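You operate a simulated robot arm through the tools that you are given. There is no shell and no other tool. Be economical: measure what you need, move in short steps, check, and stop when the job is done.

You run a simulated robot arm. Do the job below in one go: nothing can be reset, and whatever is moved stays where it is left.

Task
Stop the stacker, run its two trays out on Empty, then set Auto.
Fine: black button first; green button to run them out; Auto once they stand on the outfeed rollers; leave the other trays and switches.

It is judged by the outcome, as a careful person would: the job done as asked, and still so three seconds after it is handed in. It fails if anything else is knocked over, pushed out of place, dropped, spilled or broken.

Robot
A 6-joint arm with a two-finger parallel gripper, fixed in place. Base frame: the origin is at the foot of the arm, x ahead of it, y to its left, z up. Readings come in mm, rad, newtons and seconds.
With the tool pointing down near the work surface it reaches from about 100 to 640 mm from the base axis. Its first joint turns from -1.152 to 1.152 rad. Payload 2.9 kg.
The tool frame sits at the grasp point between the pads (the TCP): z along the fingers, y along the line on which they close. The tips reach 30 mm beyond it. The gripper opens to 110 mm. The fingers are 20 mm wide and 10 mm thick; the gripper's body (48 by 112 mm) begins 55 mm behind the TCP.
Orientation is told as [roll, pitch, yaw] about the base's x, y, z axes, in that order, counted from this pose: with the fingers straight down and closing along the base's y, the tool's x points along the base's -x, its y along +y and its z along -z.

Tools
- The arm moves only by the tool step_arm. Its argument "moves" is one flat list of numbers, 7 for each row, row after row: the shift along the tool's x, y, z in units of 25 mm (1.0 is 25 mm), then the turn, a rotation vector about the tool's x, y, z in units of 4 degrees (1.0 is 4 degrees), then the closure, from 0 (fully open) to 1 (shut). In form: [dx, dy, dz, rx, ry, rz, fingers, dx, dy, dz, rx, ry, rz, fingers, ...]. A call has 1 to 12 rows; each row shifts and turns the commanded pose from where the row before left it, along the tool's axes as they then stand. A call with a number of a shift or a turn outside -1 to 1 is refused whole. Rows are played at 5 a second. More than 50 mm and 0.15 rad between two rows, or a gripper value outside its range, and nothing of the call is played. A pose out of reach is approached as far as the arm can. The call stops where the force on the tool passes 40 N (or 10 N more than at its start, if that is more) or the arm is blocked; 0.2 s more then pass. Each finger travels about 108 mm/s and halts on what it meets, pressing with about 41 N; the grip force reading is that of the motor and also rises with nothing between the fingers. The clock runs only during rows and for 0.2 s after the last one: add rows that do not move to give the fingers time. The reply holds the time, the measured pose of the TCP, the force on the tool along the base axes, the opening and the grip force, in the units named above and with some noise.
- Cameras (640 x 400 px; columns grow to the right, rows downward): "scene" is fixed at [67.6, 428.1, 1380]; the picture's right is [-0.83, -0.55, 0.00], its down [-0.34, 0.52, -0.79] and it looks along [0.43, -0.66, -0.62] (base axes); focal length 347 px, centre (320, 200). "wrist" rides on the gripper at [72, 17, -103] in the tool frame; the picture's right is [-0.23, 0.97, 0.00], its down [-0.76, -0.18, -0.62] and it looks along [-0.61, -0.14, 0.78] (tool axes); focal length 222 px, centre (320, 200). There is no depth. A picture from a camera that has moved, and an enlarged one, comes with that camera's place and axes in the base frame and with its lens.
- snapshot(camera): a new picture of that camera. No time passes.
- zoom(camera, box): a new picture of the part [left, top, right, bottom] of that camera's present view, enlarged. No time passes.
- sign_off(): hands the job in; it is judged then, once.

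Go step by step. Nothing tells you positions but the pictures and the camera data: compare them with the known pose of the tool, close in by small moves and look again before you grip or let go. The budget is 120 turns and 84 pictures, counting those below and the enlarged ones. Unless the task says otherwise, let go and move clear before handing in, and close with one line.

The tools are called after "Request:" as name(argument=value, ...) on one line, values as JSON. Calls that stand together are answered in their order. step_arm: Moves the arm, as the interface text tells. Its arguments: {"type":"object","properties":{"moves":{"type":"array","items":{"type":"number"}}},"required":["moves"]} The other tools are called the same way: snapshot (camera) takes a picture; zoom (camera, box) takes an enlarged picture of a part of a camera's view; sign_off () hands the job in.

At the start:

```text
time_s: 0.0
tcp_pos: [328.6, -207.1, 1012.7]
tool_rot: [0.0, -0.001, 0.0]
ft_force: [-0.1, -0.5, -1.0]
grip_width: 110.2
grasp_force: 0.2
```

scene: 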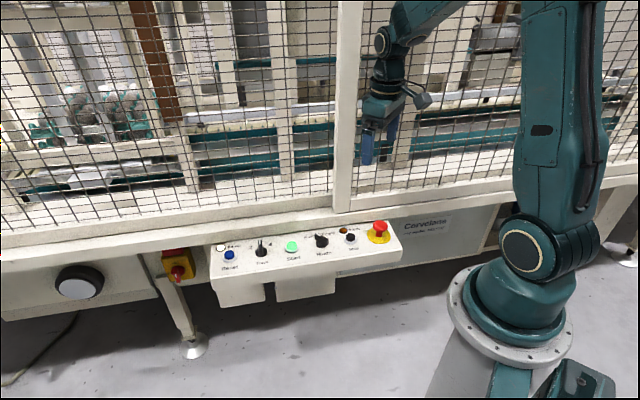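
wrist: 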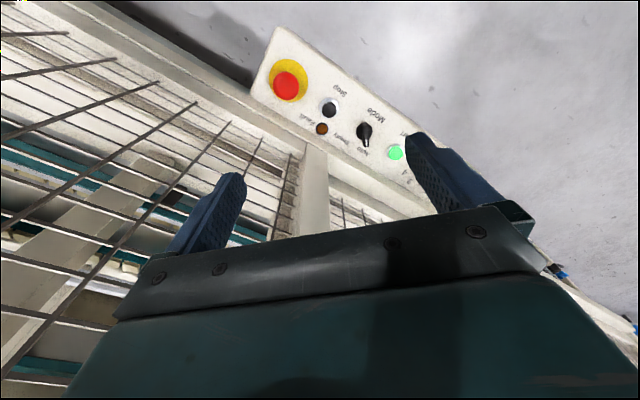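

I see a control panel with blue, black and green buttons, selector knobs and an e-stop, in front of a fence. I'll enlarge the panel and the machine to read them.

Request:
zoom(camera="scene", box=[200, 200, 410, 310])

Request:
zoom(camera="wrist", box=[240, 20, 480, 200])

Request:
zoom(camera="scene", box=[0, 0, 400, 250])

```text
3.05 times, centred on (305, 255) of scene
camera zoom: at [67.6, 428.1, 1380.0], right [-0.83, -0.55, 0.0], down [-0.34, 0.52, -0.79], along [0.43, -0.66, -0.62], focal length 1059 px, centre (366, 32)
```

zoom: 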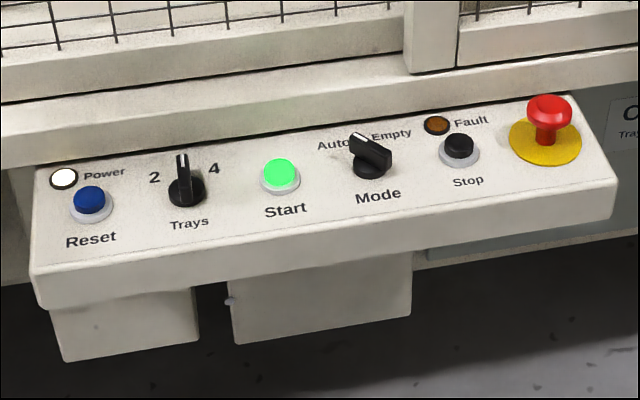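

```text
2.22 times, centred on (360, 110) of wrist
camera zoom: at [257.1, -189.8, 1116.4], right [0.23, 0.97, 0.0], down [0.76, -0.18, 0.62], along [0.61, -0.14, -0.78], focal length 494 px, centre (231, 400)
```

zoom: 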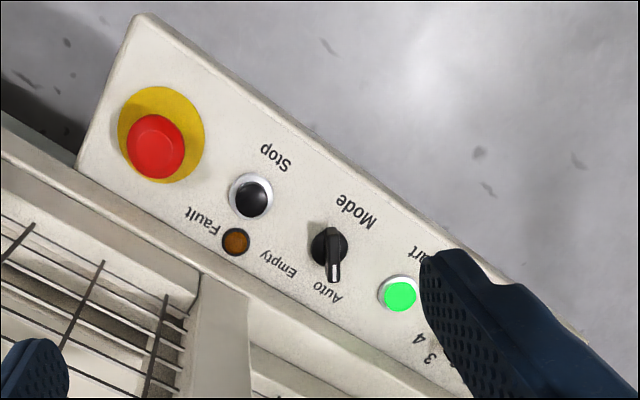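

```text
1.60 times, centred on (200, 125) of scene
camera zoom: at [67.6, 428.1, 1380.0], right [-0.83, -0.55, 0.0], down [-0.34, 0.52, -0.79], along [0.43, -0.66, -0.62], focal length 556 px, centre (512, 320)
```

zoom: 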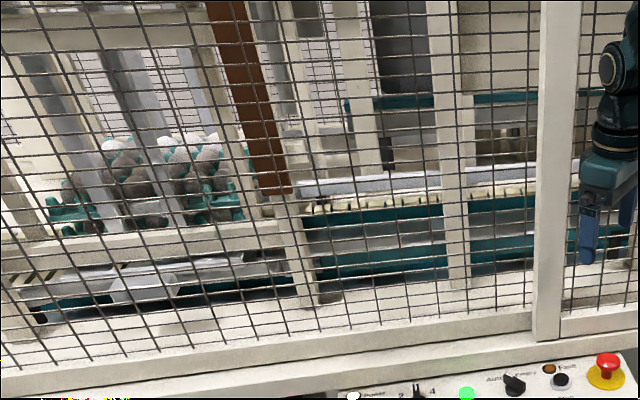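

The Stop button is roughly at (376,-200,705), Start roughly at (494,-87,700), and Mode is between them, pointing at Auto. The panel runs about 45° to the base axes, so I'll back away from the fence, close the fingers and turn the tool to line up with it.

Request:
step_arm(moves=[1, 0, 0, 0, 0, 0.94, 1, 1, 0, 0, 0, 0, 0.94, 1, 0, 0, 0, 0, 0, 0.94, 1, 0, 0, 0, 0, 0, 0.94, 1, 0, 0, 0, 0, 0, 0.94, 1, 0, 0, 0, 0, 0, 0.94, 1, 0, 0, 0, 0, 0, 0.94, 1, 0, 0, 0, 0, 0, 0.94, 1, 0, 0, 0, 0, 0, 0.94, 1, 0, 0, 0, 0, 0, 0.94, 1, 0, 0, 0, 0, 0, 0.94, 1, 0, 0, 0, 0, 0, 0.94, 1])

Request:
snapshot(camera="wrist")

Request:
snapshot(camera="scene")

```text
time_s: 2.6
tcp_pos: [277.9, -204.0, 1013.3]
tool_rot: [0.0, 0.001, -0.788]
ft_force: [0.4, 0.8, 0.2]
grip_width: 0.4
grasp_force: 37.8
```

```text
78 pictures are left
camera wrist: at [240.4, -141.3, 1116.4], right [0.85, 0.52, 0.0], down [0.41, -0.67, 0.62], along [0.33, -0.53, -0.78], focal length 222 px, centre (320, 200)
```

wrist: 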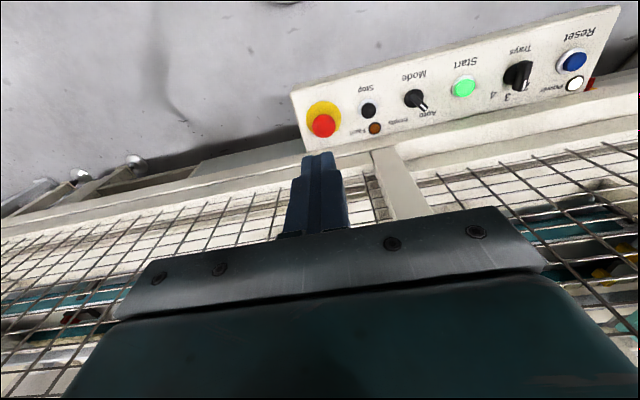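

```text
77 pictures are left
```

scene: 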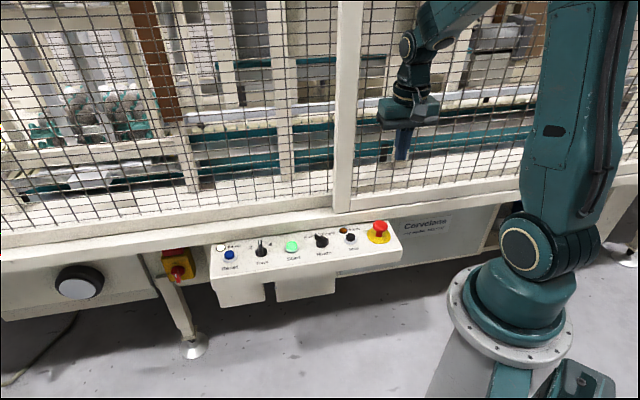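

The Stop button still comes out near (375,-198,~708), and the fence post is about 60 mm behind it, which leaves room for the gripper. I'm moving above Stop and partway down.

Request:
step_arm(moves=[-0.8, 0.97, 0, 0, 0, 0, 1, -0.8, 0.97, 0, 0, 0, 0, 1, -0.8, 0.97, 0, 0, 0, 0, 1, 0, 0, 1, 0, 0, 0, 1, 0, 0, 1, 0, 0, 0, 1, 0, 0, 1, 0, 0, 0, 1, 0, 0, 1, 0, 0, 0, 1, 0, 0, 1, 0, 0, 0, 1, 0, 0, 1, 0, 0, 0, 1, 0, 0, 1, 0, 0, 0, 1, 0, 0, 1, 0, 0, 0, 1])

Request:
snapshot(camera="wrist")

Request:
zoom(camera="scene", box=[200, 130, 440, 280])

```text
time_s: 5.0
tcp_pos: [370.7, -197.2, 813.9]
tool_rot: [0.0, -0.001, -0.786]
ft_force: [0.0, -0.3, -0.6]
grip_width: 0.0
grasp_force: 37.7
```

```text
76 pictures are left
camera wrist: at [334.2, -133.3, 916.3], right [0.85, 0.53, 0.0], down [0.41, -0.66, 0.62], along [0.33, -0.53, -0.78], focal length 222 px, centre (320, 200)
```

wrist: 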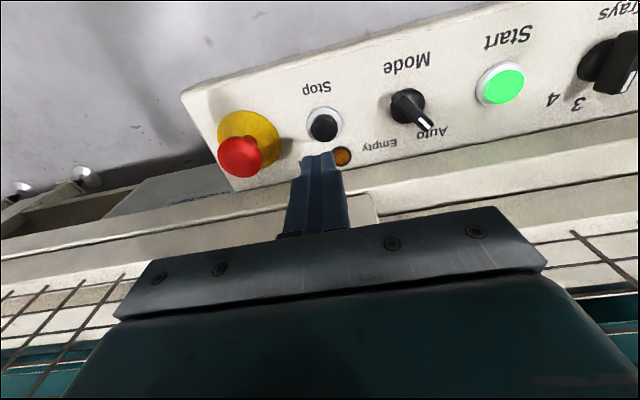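

```text
2.67 times, centred on (320, 205) of scene
camera zoom: at [67.6, 428.1, 1380.0], right [-0.83, -0.55, 0.0], down [-0.34, 0.52, -0.79], along [0.43, -0.66, -0.62], focal length 926 px, centre (320, 187)
```

zoom: 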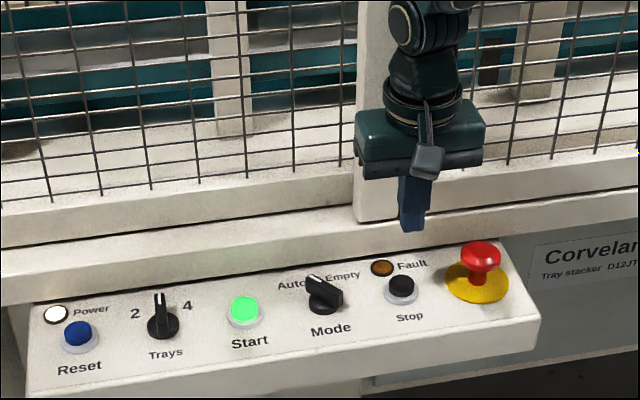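

The tip is nearly above Stop, and the button sits a few mm further along the panel and toward the fence. I'll correct by about 3 mm each way and descend to roughly 20 mm above it.

Request:
step_arm(moves=[-0.1, 0.12, 0.7, 0, 0, 0, 1, 0, 0, 0.7, 0, 0, 0, 1, 0, 0, 0.7, 0, 0, 0, 1])

Request:
zoom(camera="wrist", box=[240, 70, 400, 170])

Request:
zoom(camera="scene", box=[310, 190, 406, 250])

```text
time_s: 5.8
tcp_pos: [375.0, -195.1, 761.4]
tool_rot: [0.0, 0.0, -0.786]
ft_force: [-0.5, 0.0, -1.0]
grip_width: 0.0
grasp_force: 37.5
```

```text
4.00 times, centred on (320, 120) of wrist
camera zoom: at [337.9, -132.2, 864.6], right [0.85, 0.53, 0.0], down [0.41, -0.66, 0.62], along [0.33, -0.53, -0.78], focal length 888 px, centre (320, 520)
```

zoom: 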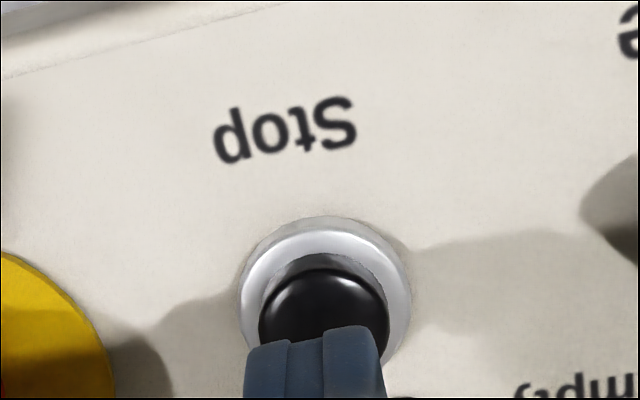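

```text
6.67 times, centred on (358, 220) of scene
camera zoom: at [67.6, 428.1, 1380.0], right [-0.83, -0.55, 0.0], down [-0.34, 0.52, -0.79], along [0.43, -0.66, -0.62], focal length 2316 px, centre (67, 67)
```

zoom: 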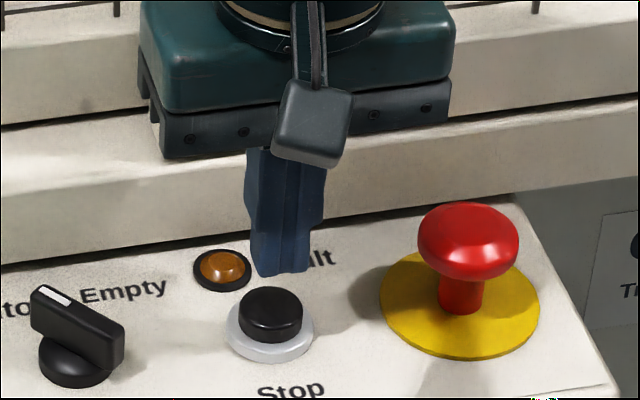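

The tip is about 18 mm above the Stop cap and centred to within 2 mm. I'll nudge it and lower it gently.

Request:
step_arm(moves=[0, 0.07, 0.3, 0, 0, 0, 1, 0, 0, 0.2, 0, 0, 0, 1, 0, 0, 0.12, 0, 0, 0, 1])

Request:
zoom(camera="scene", box=[310, 190, 406, 250])

```text
time_s: 6.6
tcp_pos: [377.8, -195.1, 745.9]
tool_rot: [-0.001, 0.0, -0.787]
ft_force: [0.7, -0.7, 0.5]
grip_width: 0.0
grasp_force: 38.2
```

```text
6.67 times, centred on (358, 220) of scene
camera zoom: at [67.6, 428.1, 1380.0], right [-0.83, -0.55, 0.0], down [-0.34, 0.52, -0.79], along [0.43, -0.66, -0.62], focal length 2316 px, centre (67, 67)
```

zoom: 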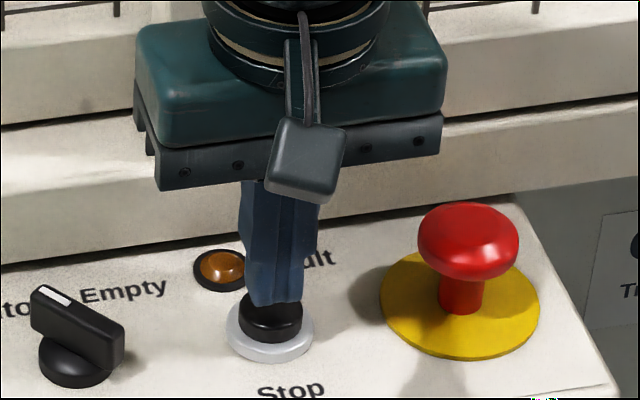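

The tip is almost touching the cap and centred over it. I'll press in small steps and then release.

Request:
step_arm(moves=[0.04, 0, 0.1, 0, 0, 0, 1, 0, 0, 0.1, 0, 0, 0, 1, 0, 0, 0.1, 0, 0, 0, 1])

Request:
zoom(camera="scene", box=[200, 180, 410, 300])

```text
time_s: 7.4
tcp_pos: [375.8, -195.7, 738.1]
tool_rot: [0.0, 0.001, -0.786]
ft_force: [0.7, -0.4, -0.2]
grip_width: 0.0
grasp_force: 38.3
```

```text
3.05 times, centred on (305, 240) of scene
camera zoom: at [67.6, 428.1, 1380.0], right [-0.83, -0.55, 0.0], down [-0.34, 0.52, -0.79], along [0.43, -0.66, -0.62], focal length 1059 px, centre (366, 78)
```

zoom: 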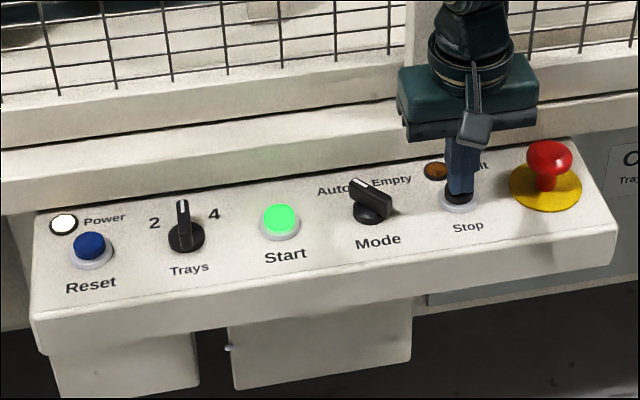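

No contact force yet, so I'll keep lowering in small steps.

Request:
step_arm(moves=[0, 0, 0.08, 0, 0, 0, 1, 0, 0, 0.08, 0, 0, 0, 1])

Request:
zoom(camera="scene", box=[280, 190, 376, 250])

```text
time_s: 8.0
tcp_pos: [376.7, -194.2, 734.4]
tool_rot: [0.0, 0.0, -0.787]
ft_force: [-0.2, -0.6, 0.4]
grip_width: 0.0
grasp_force: 37.0
```

```text
6.67 times, centred on (328, 220) of scene
camera zoom: at [67.6, 428.1, 1380.0], right [-0.83, -0.55, 0.0], down [-0.34, 0.52, -0.79], along [0.43, -0.66, -0.62], focal length 2316 px, centre (267, 67)
```

zoom: 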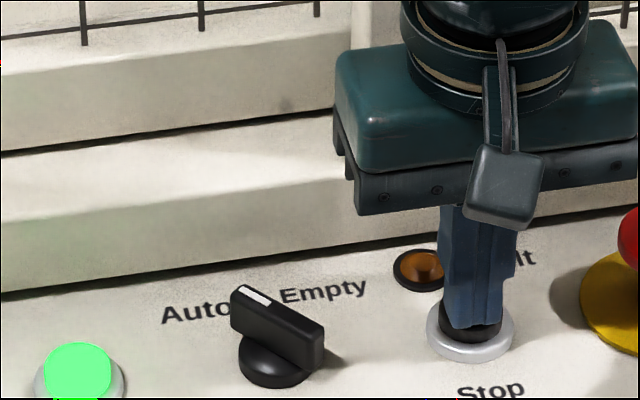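

Request:
step_arm(moves=[0, 0, 0.08, 0, 0, 0, 1, 0, 0, 0.08, 0, 0, 0, 1, 0, 0, 0.08, 0, 0, 0, 1])

Request:
zoom(camera="scene", box=[280, 190, 376, 250])

```text
time_s: 8.8
tcp_pos: [376.0, -194.8, 728.1]
tool_rot: [0.0, -0.001, -0.787]
ft_force: [-0.4, 0.6, 2.8]
grip_width: 0.0
grasp_force: 37.6
```

```text
6.67 times, centred on (328, 220) of scene
camera zoom: at [67.6, 428.2, 1380.0], right [-0.83, -0.55, 0.0], down [-0.34, 0.52, -0.79], along [0.43, -0.66, -0.62], focal length 2316 px, centre (267, 67)
```

zoom: 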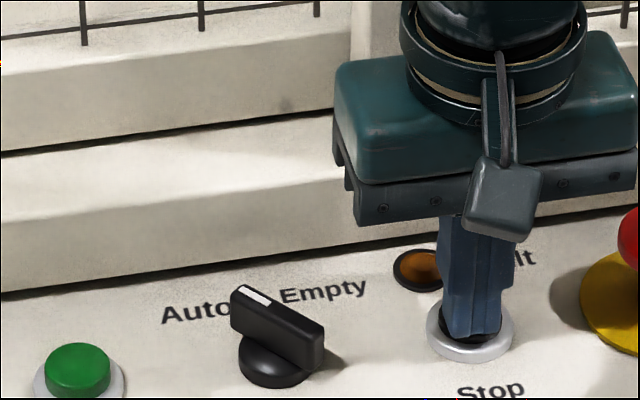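

The green lamp went out, so the stacker is stopped. I'll rise straight up and look at the Mode knob from nearer.

Request:
step_arm(moves=[0, 0, -0.8, 0, 0, 0, 1, 0, 0, -1, 0, 0, 0, 1, 0, 0, -1, 0, 0, 0, 1, 0, 1, -0.6, 0, 0, 0, 1, 0, 1, 0, 0, 0, 0, 1, 0, 1, 0, 0, 0, 0, 1])

Request:
snapshot(camera="wrist")

Request:
snapshot(camera="scene")

Request:
zoom(camera="scene", box=[280, 190, 376, 250])

```text
time_s: 10.2
tcp_pos: [429.4, -141.6, 813.1]
tool_rot: [-0.001, 0.0, -0.788]
ft_force: [-0.3, 0.1, 0.7]
grip_width: 0.0
grasp_force: 37.7
```

```text
68 pictures are left
camera wrist: at [391.8, -77.5, 915.5], right [0.85, 0.53, 0.0], down [0.41, -0.67, 0.62], along [0.33, -0.53, -0.78], focal length 222 px, centre (320, 200)
```

wrist: 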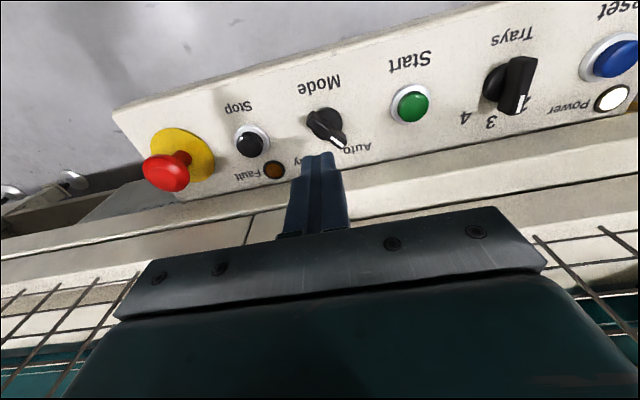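

```text
67 pictures are left
```

scene: 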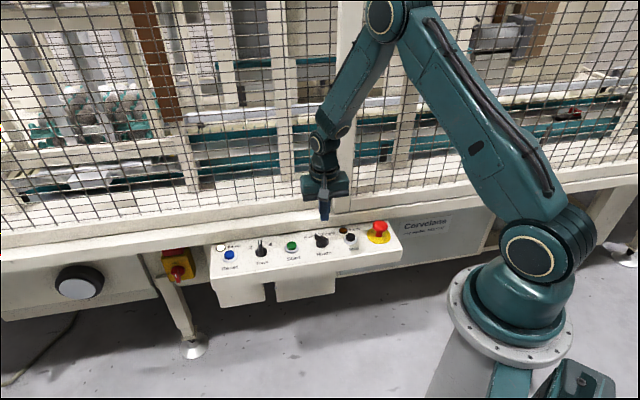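

```text
6.67 times, centred on (328, 220) of scene
camera zoom: at [67.6, 428.1, 1380.0], right [-0.83, -0.55, 0.0], down [-0.34, 0.52, -0.79], along [0.43, -0.66, -0.62], focal length 2316 px, centre (267, 67)
```

zoom: 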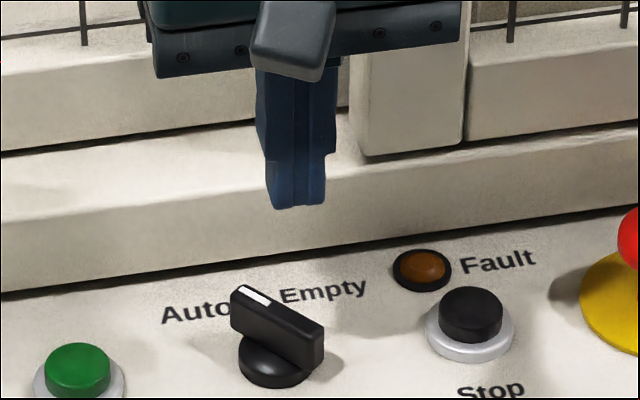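

Start is now unlit. The Mode knob is at about (434,-140), and I need its bar direction, so I'll enlarge the wrist view.

Request:
zoom(camera="wrist", box=[270, 70, 398, 150])

```text
5.00 times, centred on (334, 110) of wrist
camera zoom: at [391.8, -77.5, 915.5], right [0.85, 0.53, 0.0], down [0.41, -0.67, 0.62], along [0.33, -0.53, -0.78], focal length 1111 px, centre (250, 650)
```

zoom: 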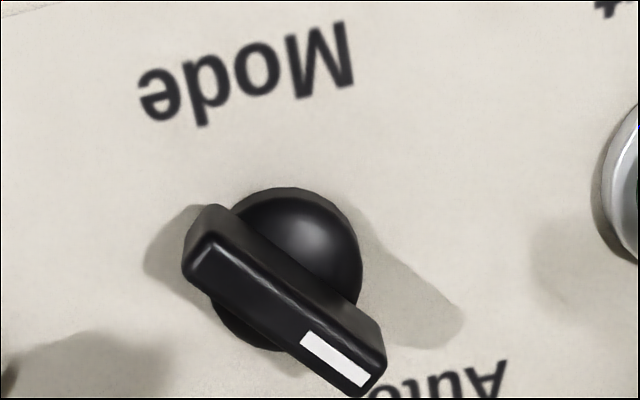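

The Mode bar lies along base x with its white end at +x (Auto), so Empty needs about a quarter turn clockwise from above. I'll push the bar's rear end with the closed fingers, which keeps the gripper clear of the fence. First I'll go to the start point beside it, still above.

Request:
step_arm(moves=[-0.37, -0.48, 0.9, 0, 0, 0, 1, -0.37, -0.48, 0.9, 0, 0, 0, 1, 0, 0, 0.5, 0, 0, 0, 1])

Request:
zoom(camera="wrist", box=[256, 80, 416, 180])

Request:
zoom(camera="scene", box=[280, 190, 376, 250])

```text
time_s: 11.0
tcp_pos: [425.9, -172.8, 755.3]
tool_rot: [-0.001, 0.0, -0.788]
ft_force: [0.8, 0.3, -0.4]
grip_width: 0.0
grasp_force: 38.2
```

```text
4.00 times, centred on (336, 130) of wrist
camera zoom: at [388.2, -108.7, 857.5], right [0.85, 0.53, 0.0], down [0.41, -0.66, 0.62], along [0.33, -0.53, -0.78], focal length 888 px, centre (256, 480)
```

zoom: 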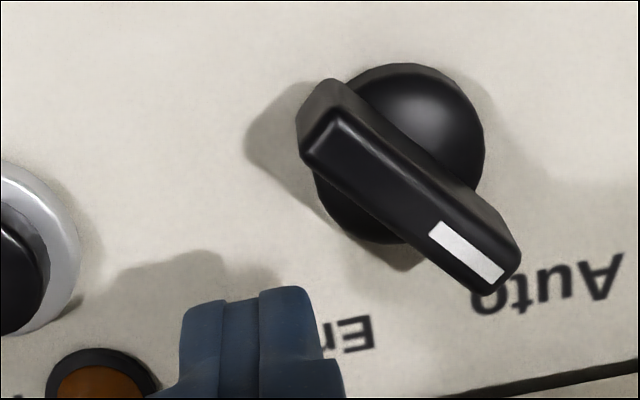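

```text
6.67 times, centred on (328, 220) of scene
camera zoom: at [67.6, 428.1, 1380.0], right [-0.83, -0.55, 0.0], down [-0.34, 0.52, -0.79], along [0.43, -0.66, -0.62], focal length 2316 px, centre (267, 67)
```

zoom: 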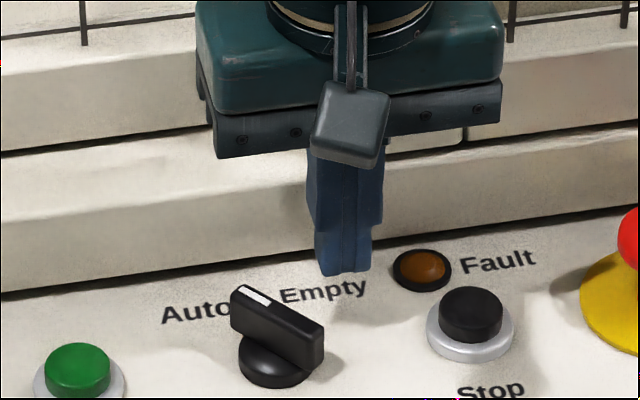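

The fingertip is beside the bar on its -y side. I'll lower it to about z 706 at the tip and check.

Request:
step_arm(moves=[0, 0, 0.4, 0, 0, 0, 1, 0, 0, 0.36, 0, 0, 0, 1])

Request:
zoom(camera="scene", box=[280, 190, 376, 250])

Request:
zoom(camera="wrist", box=[256, 80, 416, 180])

```text
time_s: 11.6
tcp_pos: [424.9, -172.2, 736.0]
tool_rot: [0.001, 0.001, -0.787]
ft_force: [1.2, -0.1, -0.5]
grip_width: 0.0
grasp_force: 37.8
```

```text
6.67 times, centred on (328, 220) of scene
camera zoom: at [67.6, 428.1, 1380.0], right [-0.83, -0.55, 0.0], down [-0.34, 0.52, -0.79], along [0.43, -0.66, -0.62], focal length 2316 px, centre (267, 67)
```

zoom: 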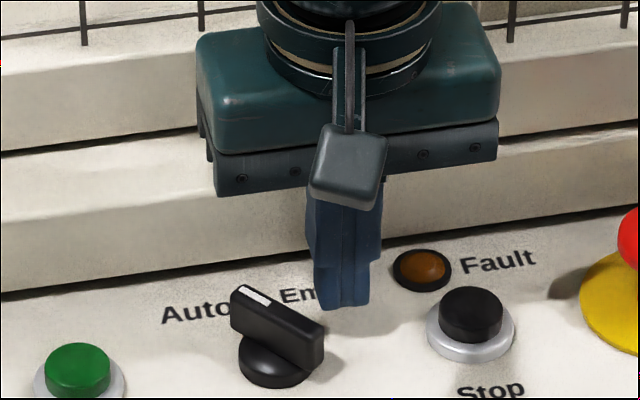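

```text
4.00 times, centred on (336, 130) of wrist
camera zoom: at [388.1, -108.2, 838.7], right [0.85, 0.53, 0.0], down [0.41, -0.67, 0.62], along [0.33, -0.53, -0.78], focal length 888 px, centre (256, 480)
```

zoom: 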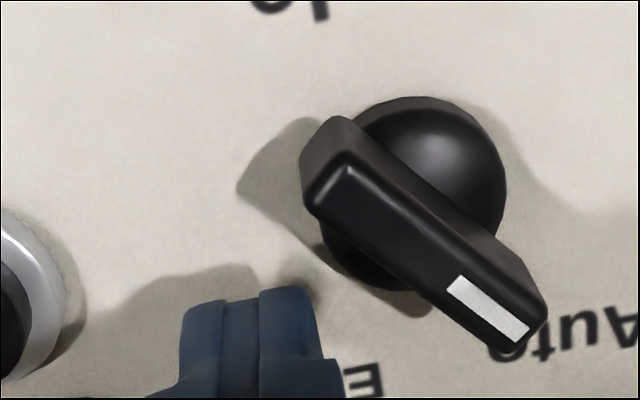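

The bar top is probably only around z 712, so I'll go 5 mm lower for a better overlap and start the push.

Request:
step_arm(moves=[0, 0, 0.2, 0, 0, 0, 1, 0.31, 0.31, 0, 0, 0, 0, 1, 0.3, 0.14, 0, 0, 0, 0, 1])

Request:
zoom(camera="scene", box=[280, 190, 376, 250])

Request:
zoom(camera="wrist", box=[256, 80, 416, 180])

```text
time_s: 12.4
tcp_pos: [422.7, -151.8, 729.5]
tool_rot: [0.001, 0.0, -0.79]
ft_force: [0.6, -0.4, -0.7]
grip_width: 0.0
grasp_force: 37.7
```

```text
6.67 times, centred on (328, 220) of scene
camera zoom: at [67.6, 428.1, 1380.0], right [-0.83, -0.55, 0.0], down [-0.34, 0.52, -0.79], along [0.43, -0.66, -0.62], focal length 2316 px, centre (267, 67)
```

zoom: 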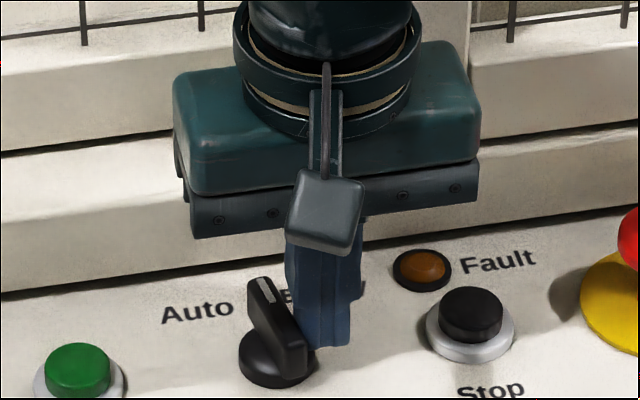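

```text
4.00 times, centred on (336, 130) of wrist
camera zoom: at [385.3, -88.3, 833.7], right [0.85, 0.53, 0.0], down [0.41, -0.67, 0.62], along [0.33, -0.53, -0.78], focal length 888 px, centre (256, 480)
```

zoom: 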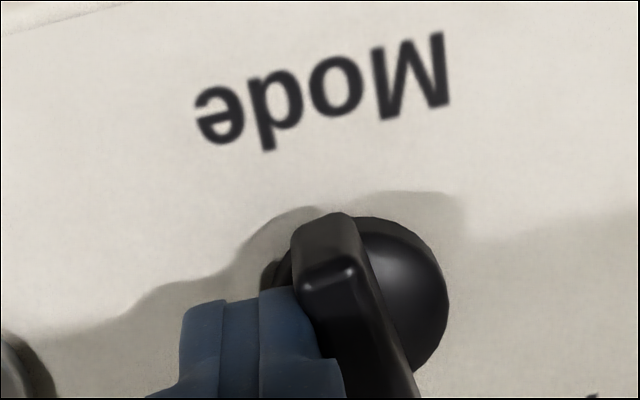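

The knob is turning smoothly. Continuing along the arc.

Request:
step_arm(moves=[0.31, 0.07, 0, 0, 0, 0, 1, 0.235, 0.16, 0, 0, 0, 0, 1])

Request:
zoom(camera="scene", box=[280, 190, 376, 250])

```text
time_s: 13.0
tcp_pos: [415.8, -139.0, 731.9]
tool_rot: [-0.001, 0.0, -0.789]
ft_force: [-0.6, -2.5, 0.2]
grip_width: 0.0
grasp_force: 37.9
```

```text
6.67 times, centred on (328, 220) of scene
camera zoom: at [67.6, 428.1, 1380.0], right [-0.83, -0.55, 0.0], down [-0.34, 0.52, -0.79], along [0.43, -0.66, -0.62], focal length 2316 px, centre (267, 67)
```

zoom: 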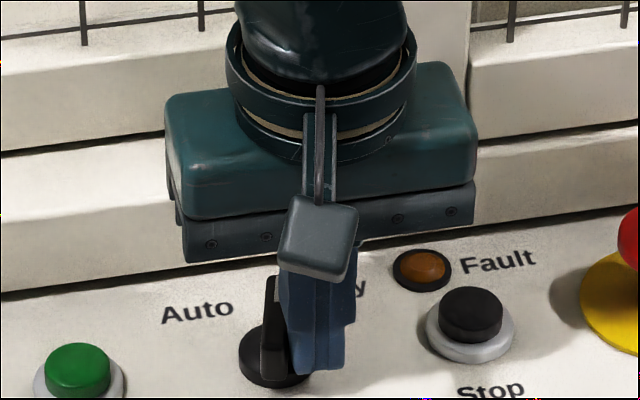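

Request:
step_arm(moves=[0.18, 0.33, 0, 0, 0, 0, 1])

Request:
zoom(camera="scene", box=[280, 190, 376, 250])

Request:
zoom(camera="wrist", box=[256, 80, 416, 180])

```text
time_s: 13.4
tcp_pos: [419.6, -130.5, 731.3]
tool_rot: [-0.001, -0.001, -0.786]
ft_force: [-1.8, -2.7, 1.4]
grip_width: 0.0
grasp_force: 37.6
```

```text
6.67 times, centred on (328, 220) of scene
camera zoom: at [67.6, 428.1, 1380.0], right [-0.83, -0.55, 0.0], down [-0.34, 0.52, -0.79], along [0.43, -0.66, -0.62], focal length 2316 px, centre (267, 67)
```

zoom: 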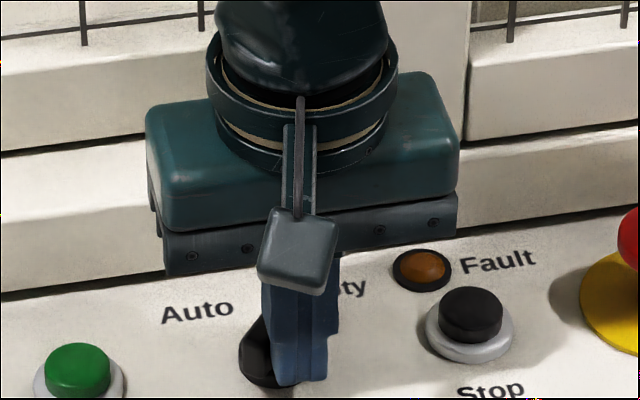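

```text
4.00 times, centred on (336, 130) of wrist
camera zoom: at [382.0, -66.2, 834.4], right [0.85, 0.53, 0.0], down [0.41, -0.66, 0.62], along [0.33, -0.53, -0.78], focal length 888 px, centre (256, 480)
```

zoom: 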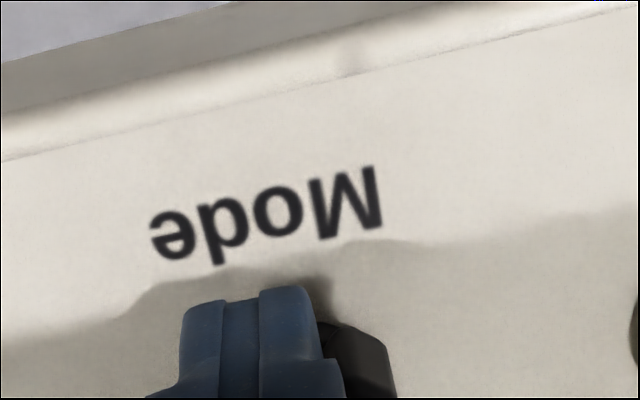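

Request:
step_arm(moves=[-0.06, 0.14, 0, 0, 0, 0, 1, 0.5, -0.6, 0, 0, 0, 0, 1, 0, 0, -1, 0, 0, 0, 1, 0, 0, -1, 0, 0, 0, 1])

Request:
zoom(camera="scene", box=[280, 190, 376, 250])

Request:
zoom(camera="wrist", box=[256, 80, 416, 180])

```text
time_s: 14.4
tcp_pos: [403.2, -131.7, 782.5]
tool_rot: [0.0, 0.0, -0.788]
ft_force: [-0.3, 0.1, -0.5]
grip_width: 0.2
grasp_force: 37.4
```

```text
6.67 times, centred on (328, 220) of scene
camera zoom: at [67.6, 428.1, 1380.0], right [-0.83, -0.55, 0.0], down [-0.34, 0.52, -0.79], along [0.43, -0.66, -0.62], focal length 2316 px, centre (267, 67)
```

zoom: 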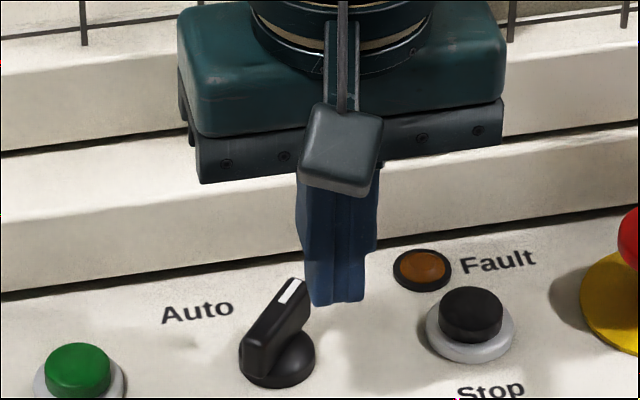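

```text
4.00 times, centred on (336, 130) of wrist
camera zoom: at [366.5, -66.8, 885.8], right [0.85, 0.53, 0.0], down [0.41, -0.67, 0.62], along [0.33, -0.53, -0.78], focal length 888 px, centre (256, 480)
```

zoom: 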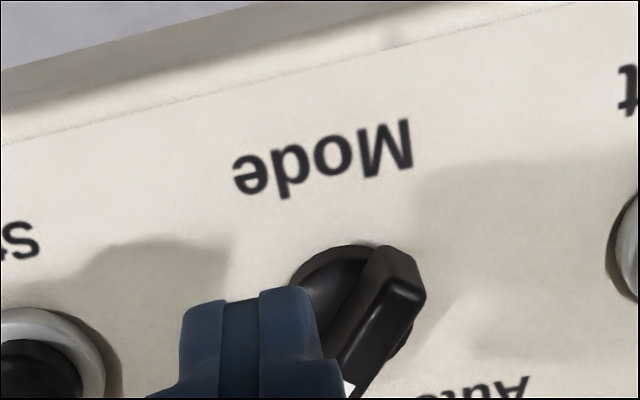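

Mode now points at Empty, symmetric with where Auto was. Next is Start, at about (491,-80).

Request:
step_arm(moves=[0, 1, 0, 0, 0, 0, 1, -0.25, 1, 0, 0, 0, 0, 1, -0.4, 1, 0, 0, 0, 0, 1, -0.37, 0.96, 0, 0, 0, 0, 1, 0, 0, 1, 0, 0, 0, 1])

Request:
zoom(camera="wrist", box=[240, 70, 400, 170])

Request:
zoom(camera="scene", box=[250, 200, 346, 260])

```text
time_s: 15.6
tcp_pos: [493.0, -79.7, 755.7]
tool_rot: [0.0, -0.002, -0.789]
ft_force: [-0.2, 0.7, 0.2]
grip_width: 0.3
grasp_force: 37.9
```

```text
4.00 times, centred on (320, 120) of wrist
camera zoom: at [455.4, -15.5, 858.9], right [0.85, 0.53, 0.0], down [0.41, -0.67, 0.62], along [0.33, -0.53, -0.78], focal length 888 px, centre (320, 520)
```

zoom: 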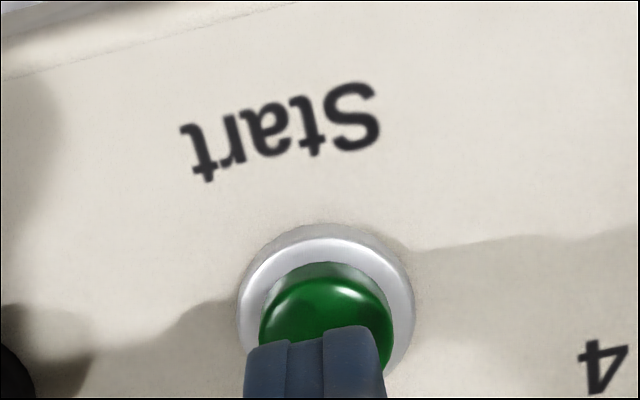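

```text
6.67 times, centred on (298, 230) of scene
camera zoom: at [67.6, 428.2, 1380.0], right [-0.83, -0.55, 0.0], down [-0.34, 0.52, -0.79], along [0.43, -0.66, -0.62], focal length 2316 px, centre (467, 0)
```

zoom: 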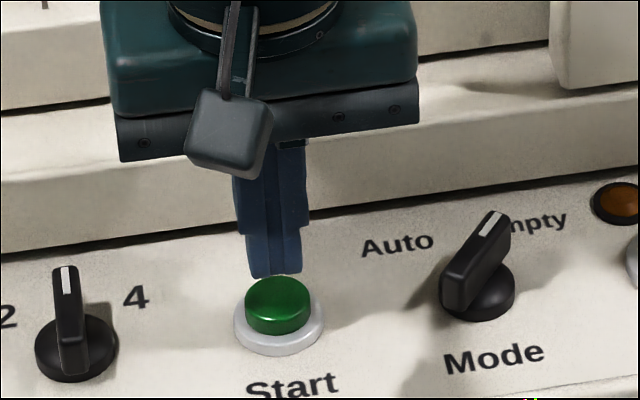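

The fingertip is centred over Start. I'll press it gently.

Request:
step_arm(moves=[0, 0, 0.4, 0, 0, 0, 1, 0, 0, 0.32, 0, 0, 0, 1, 0, 0, 0.08, 0, 0, 0, 1, 0, 0, 0.08, 0, 0, 0, 1, 0, 0, 0.08, 0, 0, 0, 1, 0, 0, 0.08, 0, 0, 0, 1])

Request:
zoom(camera="scene", box=[250, 200, 346, 260])

```text
time_s: 17.0
tcp_pos: [492.8, -79.1, 731.3]
tool_rot: [0.001, -0.001, -0.787]
ft_force: [-0.2, 0.7, 0.4]
grip_width: 0.1
grasp_force: 37.6
```

```text
6.67 times, centred on (298, 230) of scene
camera zoom: at [67.6, 428.2, 1380.0], right [-0.83, -0.55, 0.0], down [-0.34, 0.52, -0.79], along [0.43, -0.66, -0.62], focal length 2316 px, centre (467, 0)
```

zoom: 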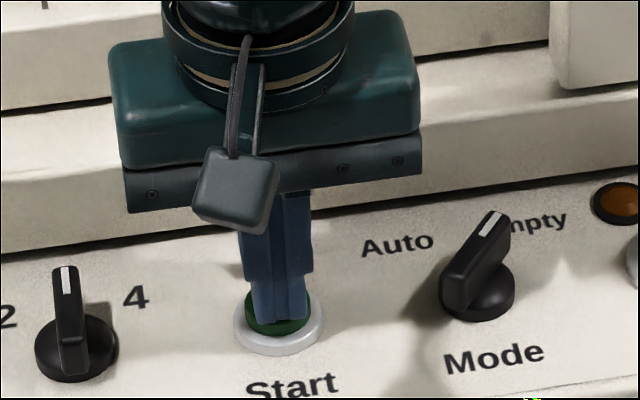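

Request:
step_arm(moves=[0, 0, 0.08, 0, 0, 0, 1, 0, 0, 0.08, 0, 0, 0, 1])

Request:
zoom(camera="scene", box=[250, 200, 346, 260])

```text
time_s: 17.6
tcp_pos: [492.3, -79.6, 727.4]
tool_rot: [0.002, -0.002, -0.789]
ft_force: [0.0, -0.9, 2.9]
grip_width: 0.0
grasp_force: 37.3
```

```text
6.67 times, centred on (298, 230) of scene
camera zoom: at [67.6, 428.1, 1380.0], right [-0.83, -0.55, 0.0], down [-0.34, 0.52, -0.79], along [0.43, -0.66, -0.62], focal length 2316 px, centre (467, 0)
```

zoom: 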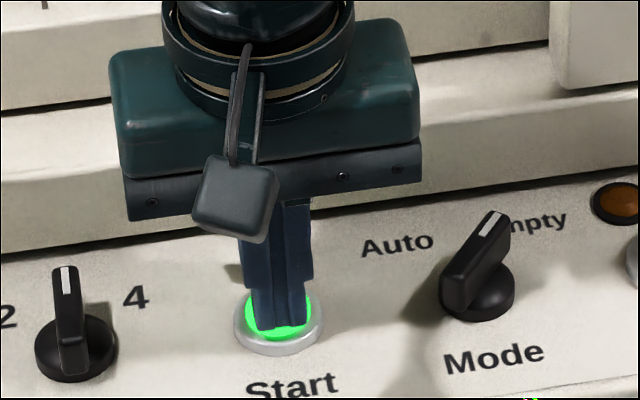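

Start lit up, so the stacker is running on Empty. I'll rise, move beside the Mode knob and watch the machine.

Request:
step_arm(moves=[0, 0, -1, 0, 0, 0, 1, 0, 0, -1, 0, 0, 0, 1, -0.3, -1, 0, 0, 0, 0, 1, -0.3, -1, 0, 0, 0, 0, 1, 0, -0.2, 0, 0, 0, 0, 1])

Request:
snapshot(camera="scene")

Request:
zoom(camera="scene", box=[0, 50, 320, 250])

```text
time_s: 18.8
tcp_pos: [464.1, -129.5, 776.8]
tool_rot: [-0.001, 0.0, -0.787]
ft_force: [0.4, 0.0, -0.1]
grip_width: 0.0
grasp_force: 37.9
```

```text
49 pictures are left
```

scene: 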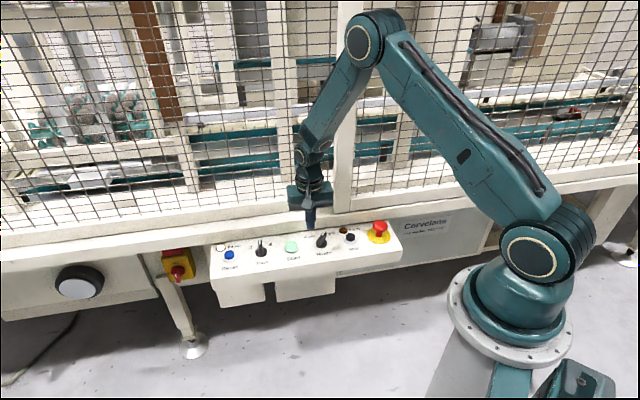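

```text
2.00 times, centred on (160, 150) of scene
camera zoom: at [67.6, 428.1, 1380.0], right [-0.83, -0.55, 0.0], down [-0.34, 0.52, -0.79], along [0.43, -0.66, -0.62], focal length 695 px, centre (640, 300)
```

zoom: 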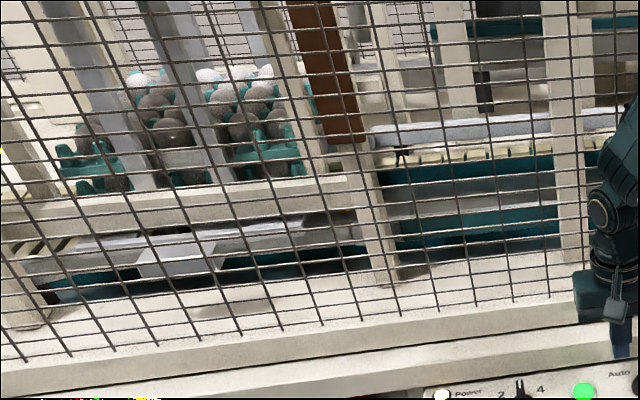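

Start is lit. The stack of teal trays is in the tower at left, so I'll wait a little and compare.

Request:
step_arm(moves=[0, 0, 0, 0, 0, 0, 1, 0, 0, 0, 0, 0, 0, 1, 0, 0, 0, 0, 0, 0, 1, 0, 0, 0, 0, 0, 0, 1, 0, 0, 0, 0, 0, 0, 1, 0, 0, 0, 0, 0, 0, 1, 0, 0, 0, 0, 0, 0, 1, 0, 0, 0, 0, 0, 0, 1, 0, 0, 0, 0, 0, 0, 1, 0, 0, 0, 0, 0, 0, 1, 0, 0, 0, 0, 0, 0, 1, 0, 0, 0, 0, 0, 0, 1])

Request:
zoom(camera="scene", box=[0, 0, 640, 400])

Request:
zoom(camera="scene", box=[0, 50, 320, 250])

```text
time_s: 21.4
tcp_pos: [463.2, -126.9, 776.2]
tool_rot: [0.0, 0.001, -0.789]
ft_force: [-0.3, -0.4, 0.6]
grip_width: 0.0
grasp_force: 37.5
```

```text
1.00 times, centred on (320, 200) of scene
camera zoom: at [67.6, 428.1, 1380.0], right [-0.83, -0.55, 0.0], down [-0.34, 0.52, -0.79], along [0.43, -0.66, -0.62], focal length 347 px, centre (320, 200)
```

zoom: 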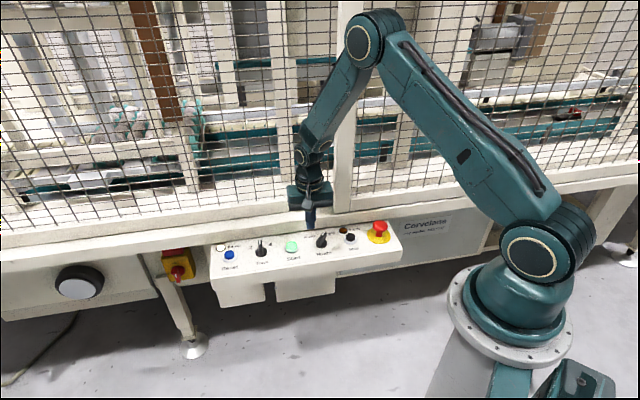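

```text
2.00 times, centred on (160, 150) of scene
camera zoom: at [67.6, 428.1, 1380.0], right [-0.83, -0.55, 0.0], down [-0.34, 0.52, -0.79], along [0.43, -0.66, -0.62], focal length 695 px, centre (640, 300)
```

zoom: 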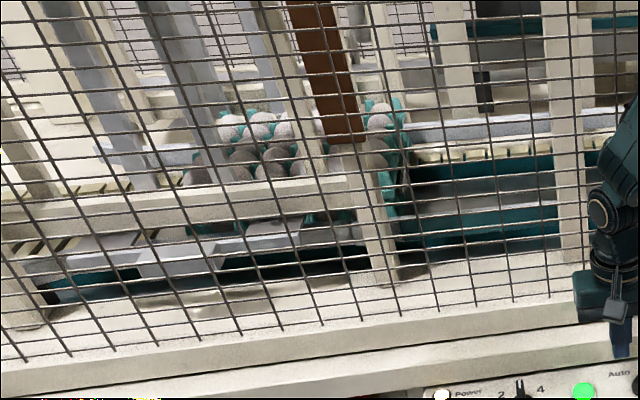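

The stack is moving to the right, out of the tower. I'll keep watching until it stands on the outfeed rollers.

Request:
step_arm(moves=[0, 0, 0, 0, 0, 0, 1, 0, 0, 0, 0, 0, 0, 1, 0, 0, 0, 0, 0, 0, 1, 0, 0, 0, 0, 0, 0, 1, 0, 0, 0, 0, 0, 0, 1, 0, 0, 0, 0, 0, 0, 1, 0, 0, 0, 0, 0, 0, 1, 0, 0, 0, 0, 0, 0, 1, 0, 0, 0, 0, 0, 0, 1, 0, 0, 0, 0, 0, 0, 1, 0, 0, 0, 0, 0, 0, 1, 0, 0, 0, 0, 0, 0, 1])

Request:
zoom(camera="scene", box=[80, 50, 400, 250])

```text
time_s: 24.0
tcp_pos: [464.8, -128.0, 776.9]
tool_rot: [0.0, 0.001, -0.787]
ft_force: [-0.1, -0.9, -0.1]
grip_width: 0.0
grasp_force: 38.1
```

```text
2.00 times, centred on (240, 150) of scene
camera zoom: at [67.6, 428.1, 1380.0], right [-0.83, -0.55, 0.0], down [-0.34, 0.52, -0.79], along [0.43, -0.66, -0.62], focal length 695 px, centre (480, 300)
```

zoom: 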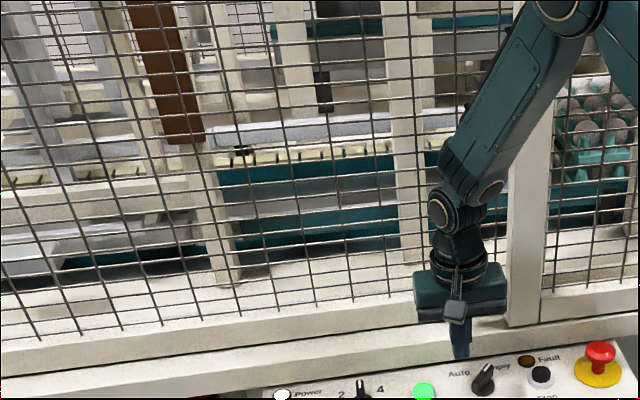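

Request:
step_arm(moves=[0, 0, 0, 0, 0, 0, 1, 0, 0, 0, 0, 0, 0, 1, 0, 0, 0, 0, 0, 0, 1])

Request:
snapshot(camera="scene")

Request:
zoom(camera="scene", box=[340, 0, 640, 188])

```text
time_s: 24.8
tcp_pos: [463.8, -128.6, 776.6]
tool_rot: [0.0, -0.001, -0.786]
ft_force: [-0.1, -1.1, -0.3]
grip_width: 0.1
grasp_force: 37.8
```

```text
44 pictures are left
```

scene: 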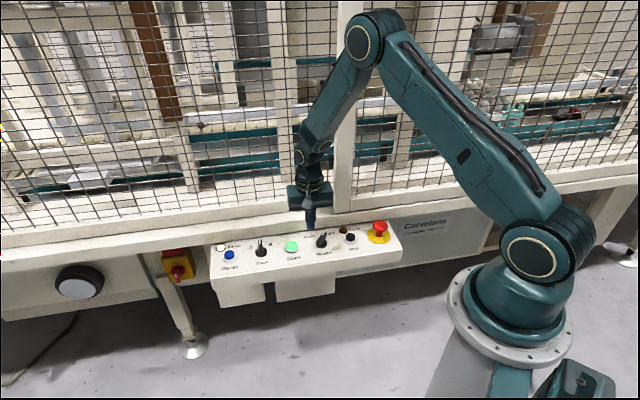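

```text
2.13 times, centred on (490, 94) of scene
camera zoom: at [67.6, 428.1, 1380.0], right [-0.83, -0.55, 0.0], down [-0.34, 0.52, -0.79], along [0.43, -0.66, -0.62], focal length 739 px, centre (-42, 426)
```

zoom: 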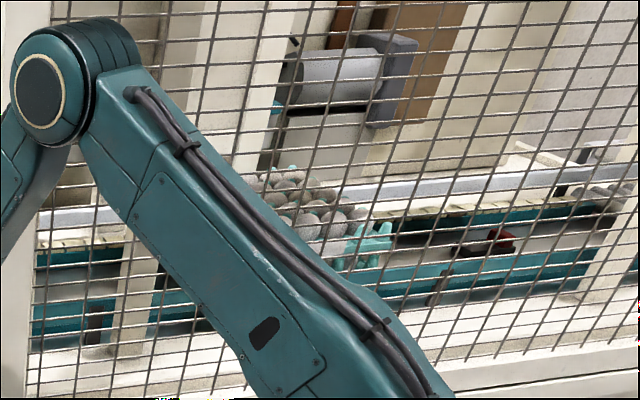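

The tray stack is still travelling right along the conveyor. I'll wait and look again.

Request:
step_arm(moves=[0, 0, 0, 0, 0, 0, 1, 0, 0, 0, 0, 0, 0, 1, 0, 0, 0, 0, 0, 0, 1, 0, 0, 0, 0, 0, 0, 1, 0, 0, 0, 0, 0, 0, 1, 0, 0, 0, 0, 0, 0, 1, 0, 0, 0, 0, 0, 0, 1])

Request:
zoom(camera="scene", box=[340, 0, 640, 188])

Request:
zoom(camera="scene", box=[0, 50, 400, 300])

```text
time_s: 26.4
tcp_pos: [464.3, -127.7, 776.9]
tool_rot: [0.001, 0.0, -0.787]
ft_force: [1.1, -0.2, -0.4]
grip_width: 0.1
grasp_force: 37.4
```

```text
2.13 times, centred on (490, 94) of scene
camera zoom: at [67.6, 428.1, 1380.0], right [-0.83, -0.55, 0.0], down [-0.34, 0.52, -0.79], along [0.43, -0.66, -0.62], focal length 739 px, centre (-42, 426)
```

zoom: 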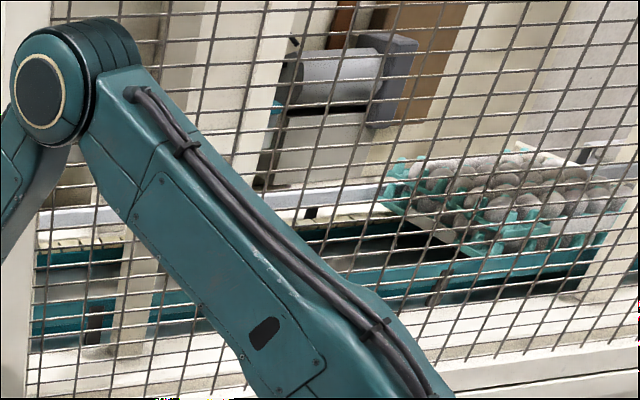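

```text
1.60 times, centred on (200, 175) of scene
camera zoom: at [67.6, 428.1, 1380.0], right [-0.83, -0.55, 0.0], down [-0.34, 0.52, -0.79], along [0.43, -0.66, -0.62], focal length 556 px, centre (512, 240)
```

zoom: 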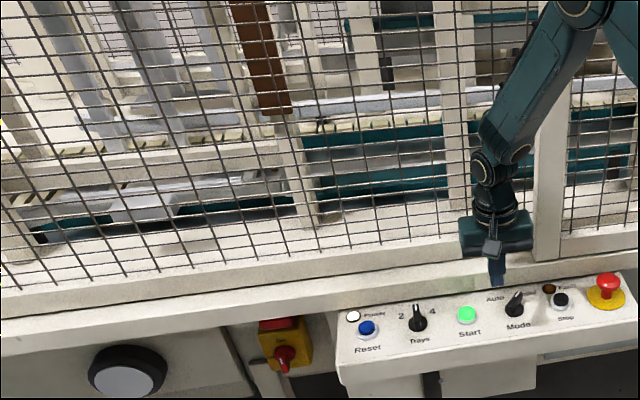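

Request:
step_arm(moves=[0, 0, 0, 0, 0, 0, 1, 0, 0, 0, 0, 0, 0, 1, 0, 0, 0, 0, 0, 0, 1, 0, 0, 0, 0, 0, 0, 1, 0, 0, 0, 0, 0, 0, 1, 0, 0, 0, 0, 0, 0, 1])

Request:
zoom(camera="scene", box=[340, 0, 640, 188])

```text
time_s: 27.8
tcp_pos: [465.0, -128.3, 777.0]
tool_rot: [-0.001, 0.0, -0.787]
ft_force: [-0.4, 0.2, -0.5]
grip_width: 0.0
grasp_force: 37.7
```

```text
2.13 times, centred on (490, 94) of scene
camera zoom: at [67.6, 428.1, 1380.0], right [-0.83, -0.55, 0.0], down [-0.34, 0.52, -0.79], along [0.43, -0.66, -0.62], focal length 739 px, centre (-42, 426)
```

zoom: 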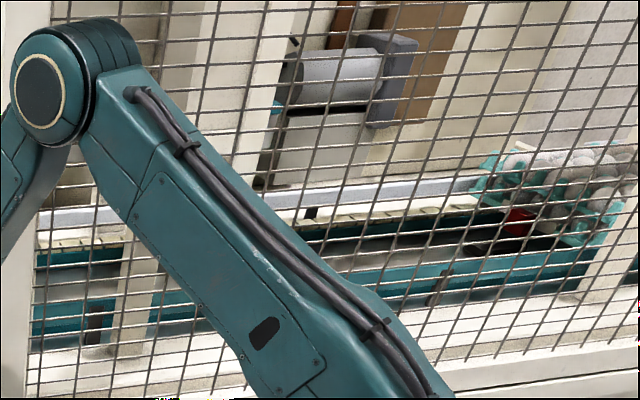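

Request:
step_arm(moves=[0, 0, 0, 0, 0, 0, 1, 0, 0, 0, 0, 0, 0, 1, 0, 0, 0, 0, 0, 0, 1, 0, 0, 0, 0, 0, 0, 1, 0, 0, 0, 0, 0, 0, 1, 0, 0, 0, 0, 0, 0, 1])

Request:
zoom(camera="scene", box=[440, 30, 640, 155])

Request:
snapshot(camera="scene")

```text
time_s: 29.2
tcp_pos: [465.7, -127.4, 776.3]
tool_rot: [0.0, 0.001, -0.788]
ft_force: [-0.6, -0.5, 0.2]
grip_width: 0.0
grasp_force: 37.5
```

```text
3.20 times, centred on (540, 92) of scene
camera zoom: at [67.6, 428.1, 1380.0], right [-0.83, -0.55, 0.0], down [-0.34, 0.52, -0.79], along [0.43, -0.66, -0.62], focal length 1112 px, centre (-384, 544)
```

zoom: 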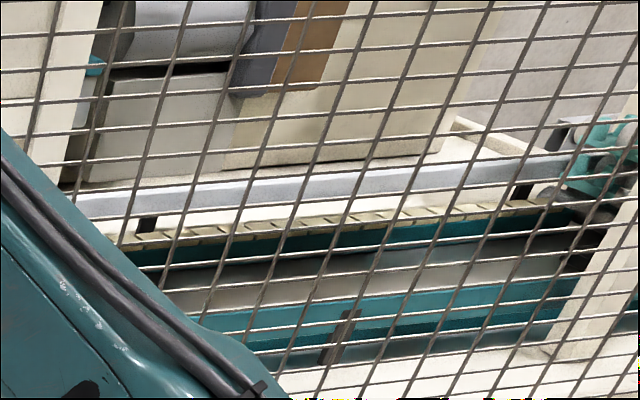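

```text
38 pictures are left
```

scene: 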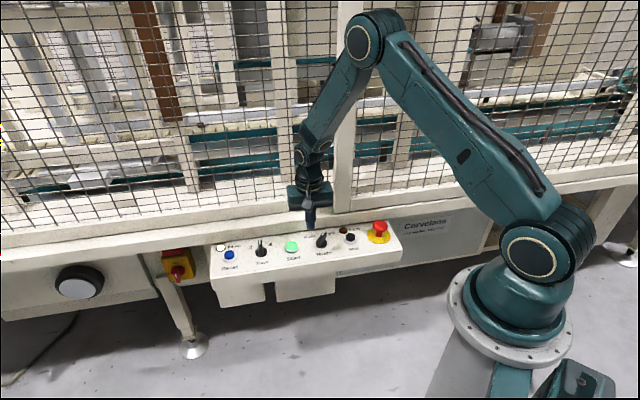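

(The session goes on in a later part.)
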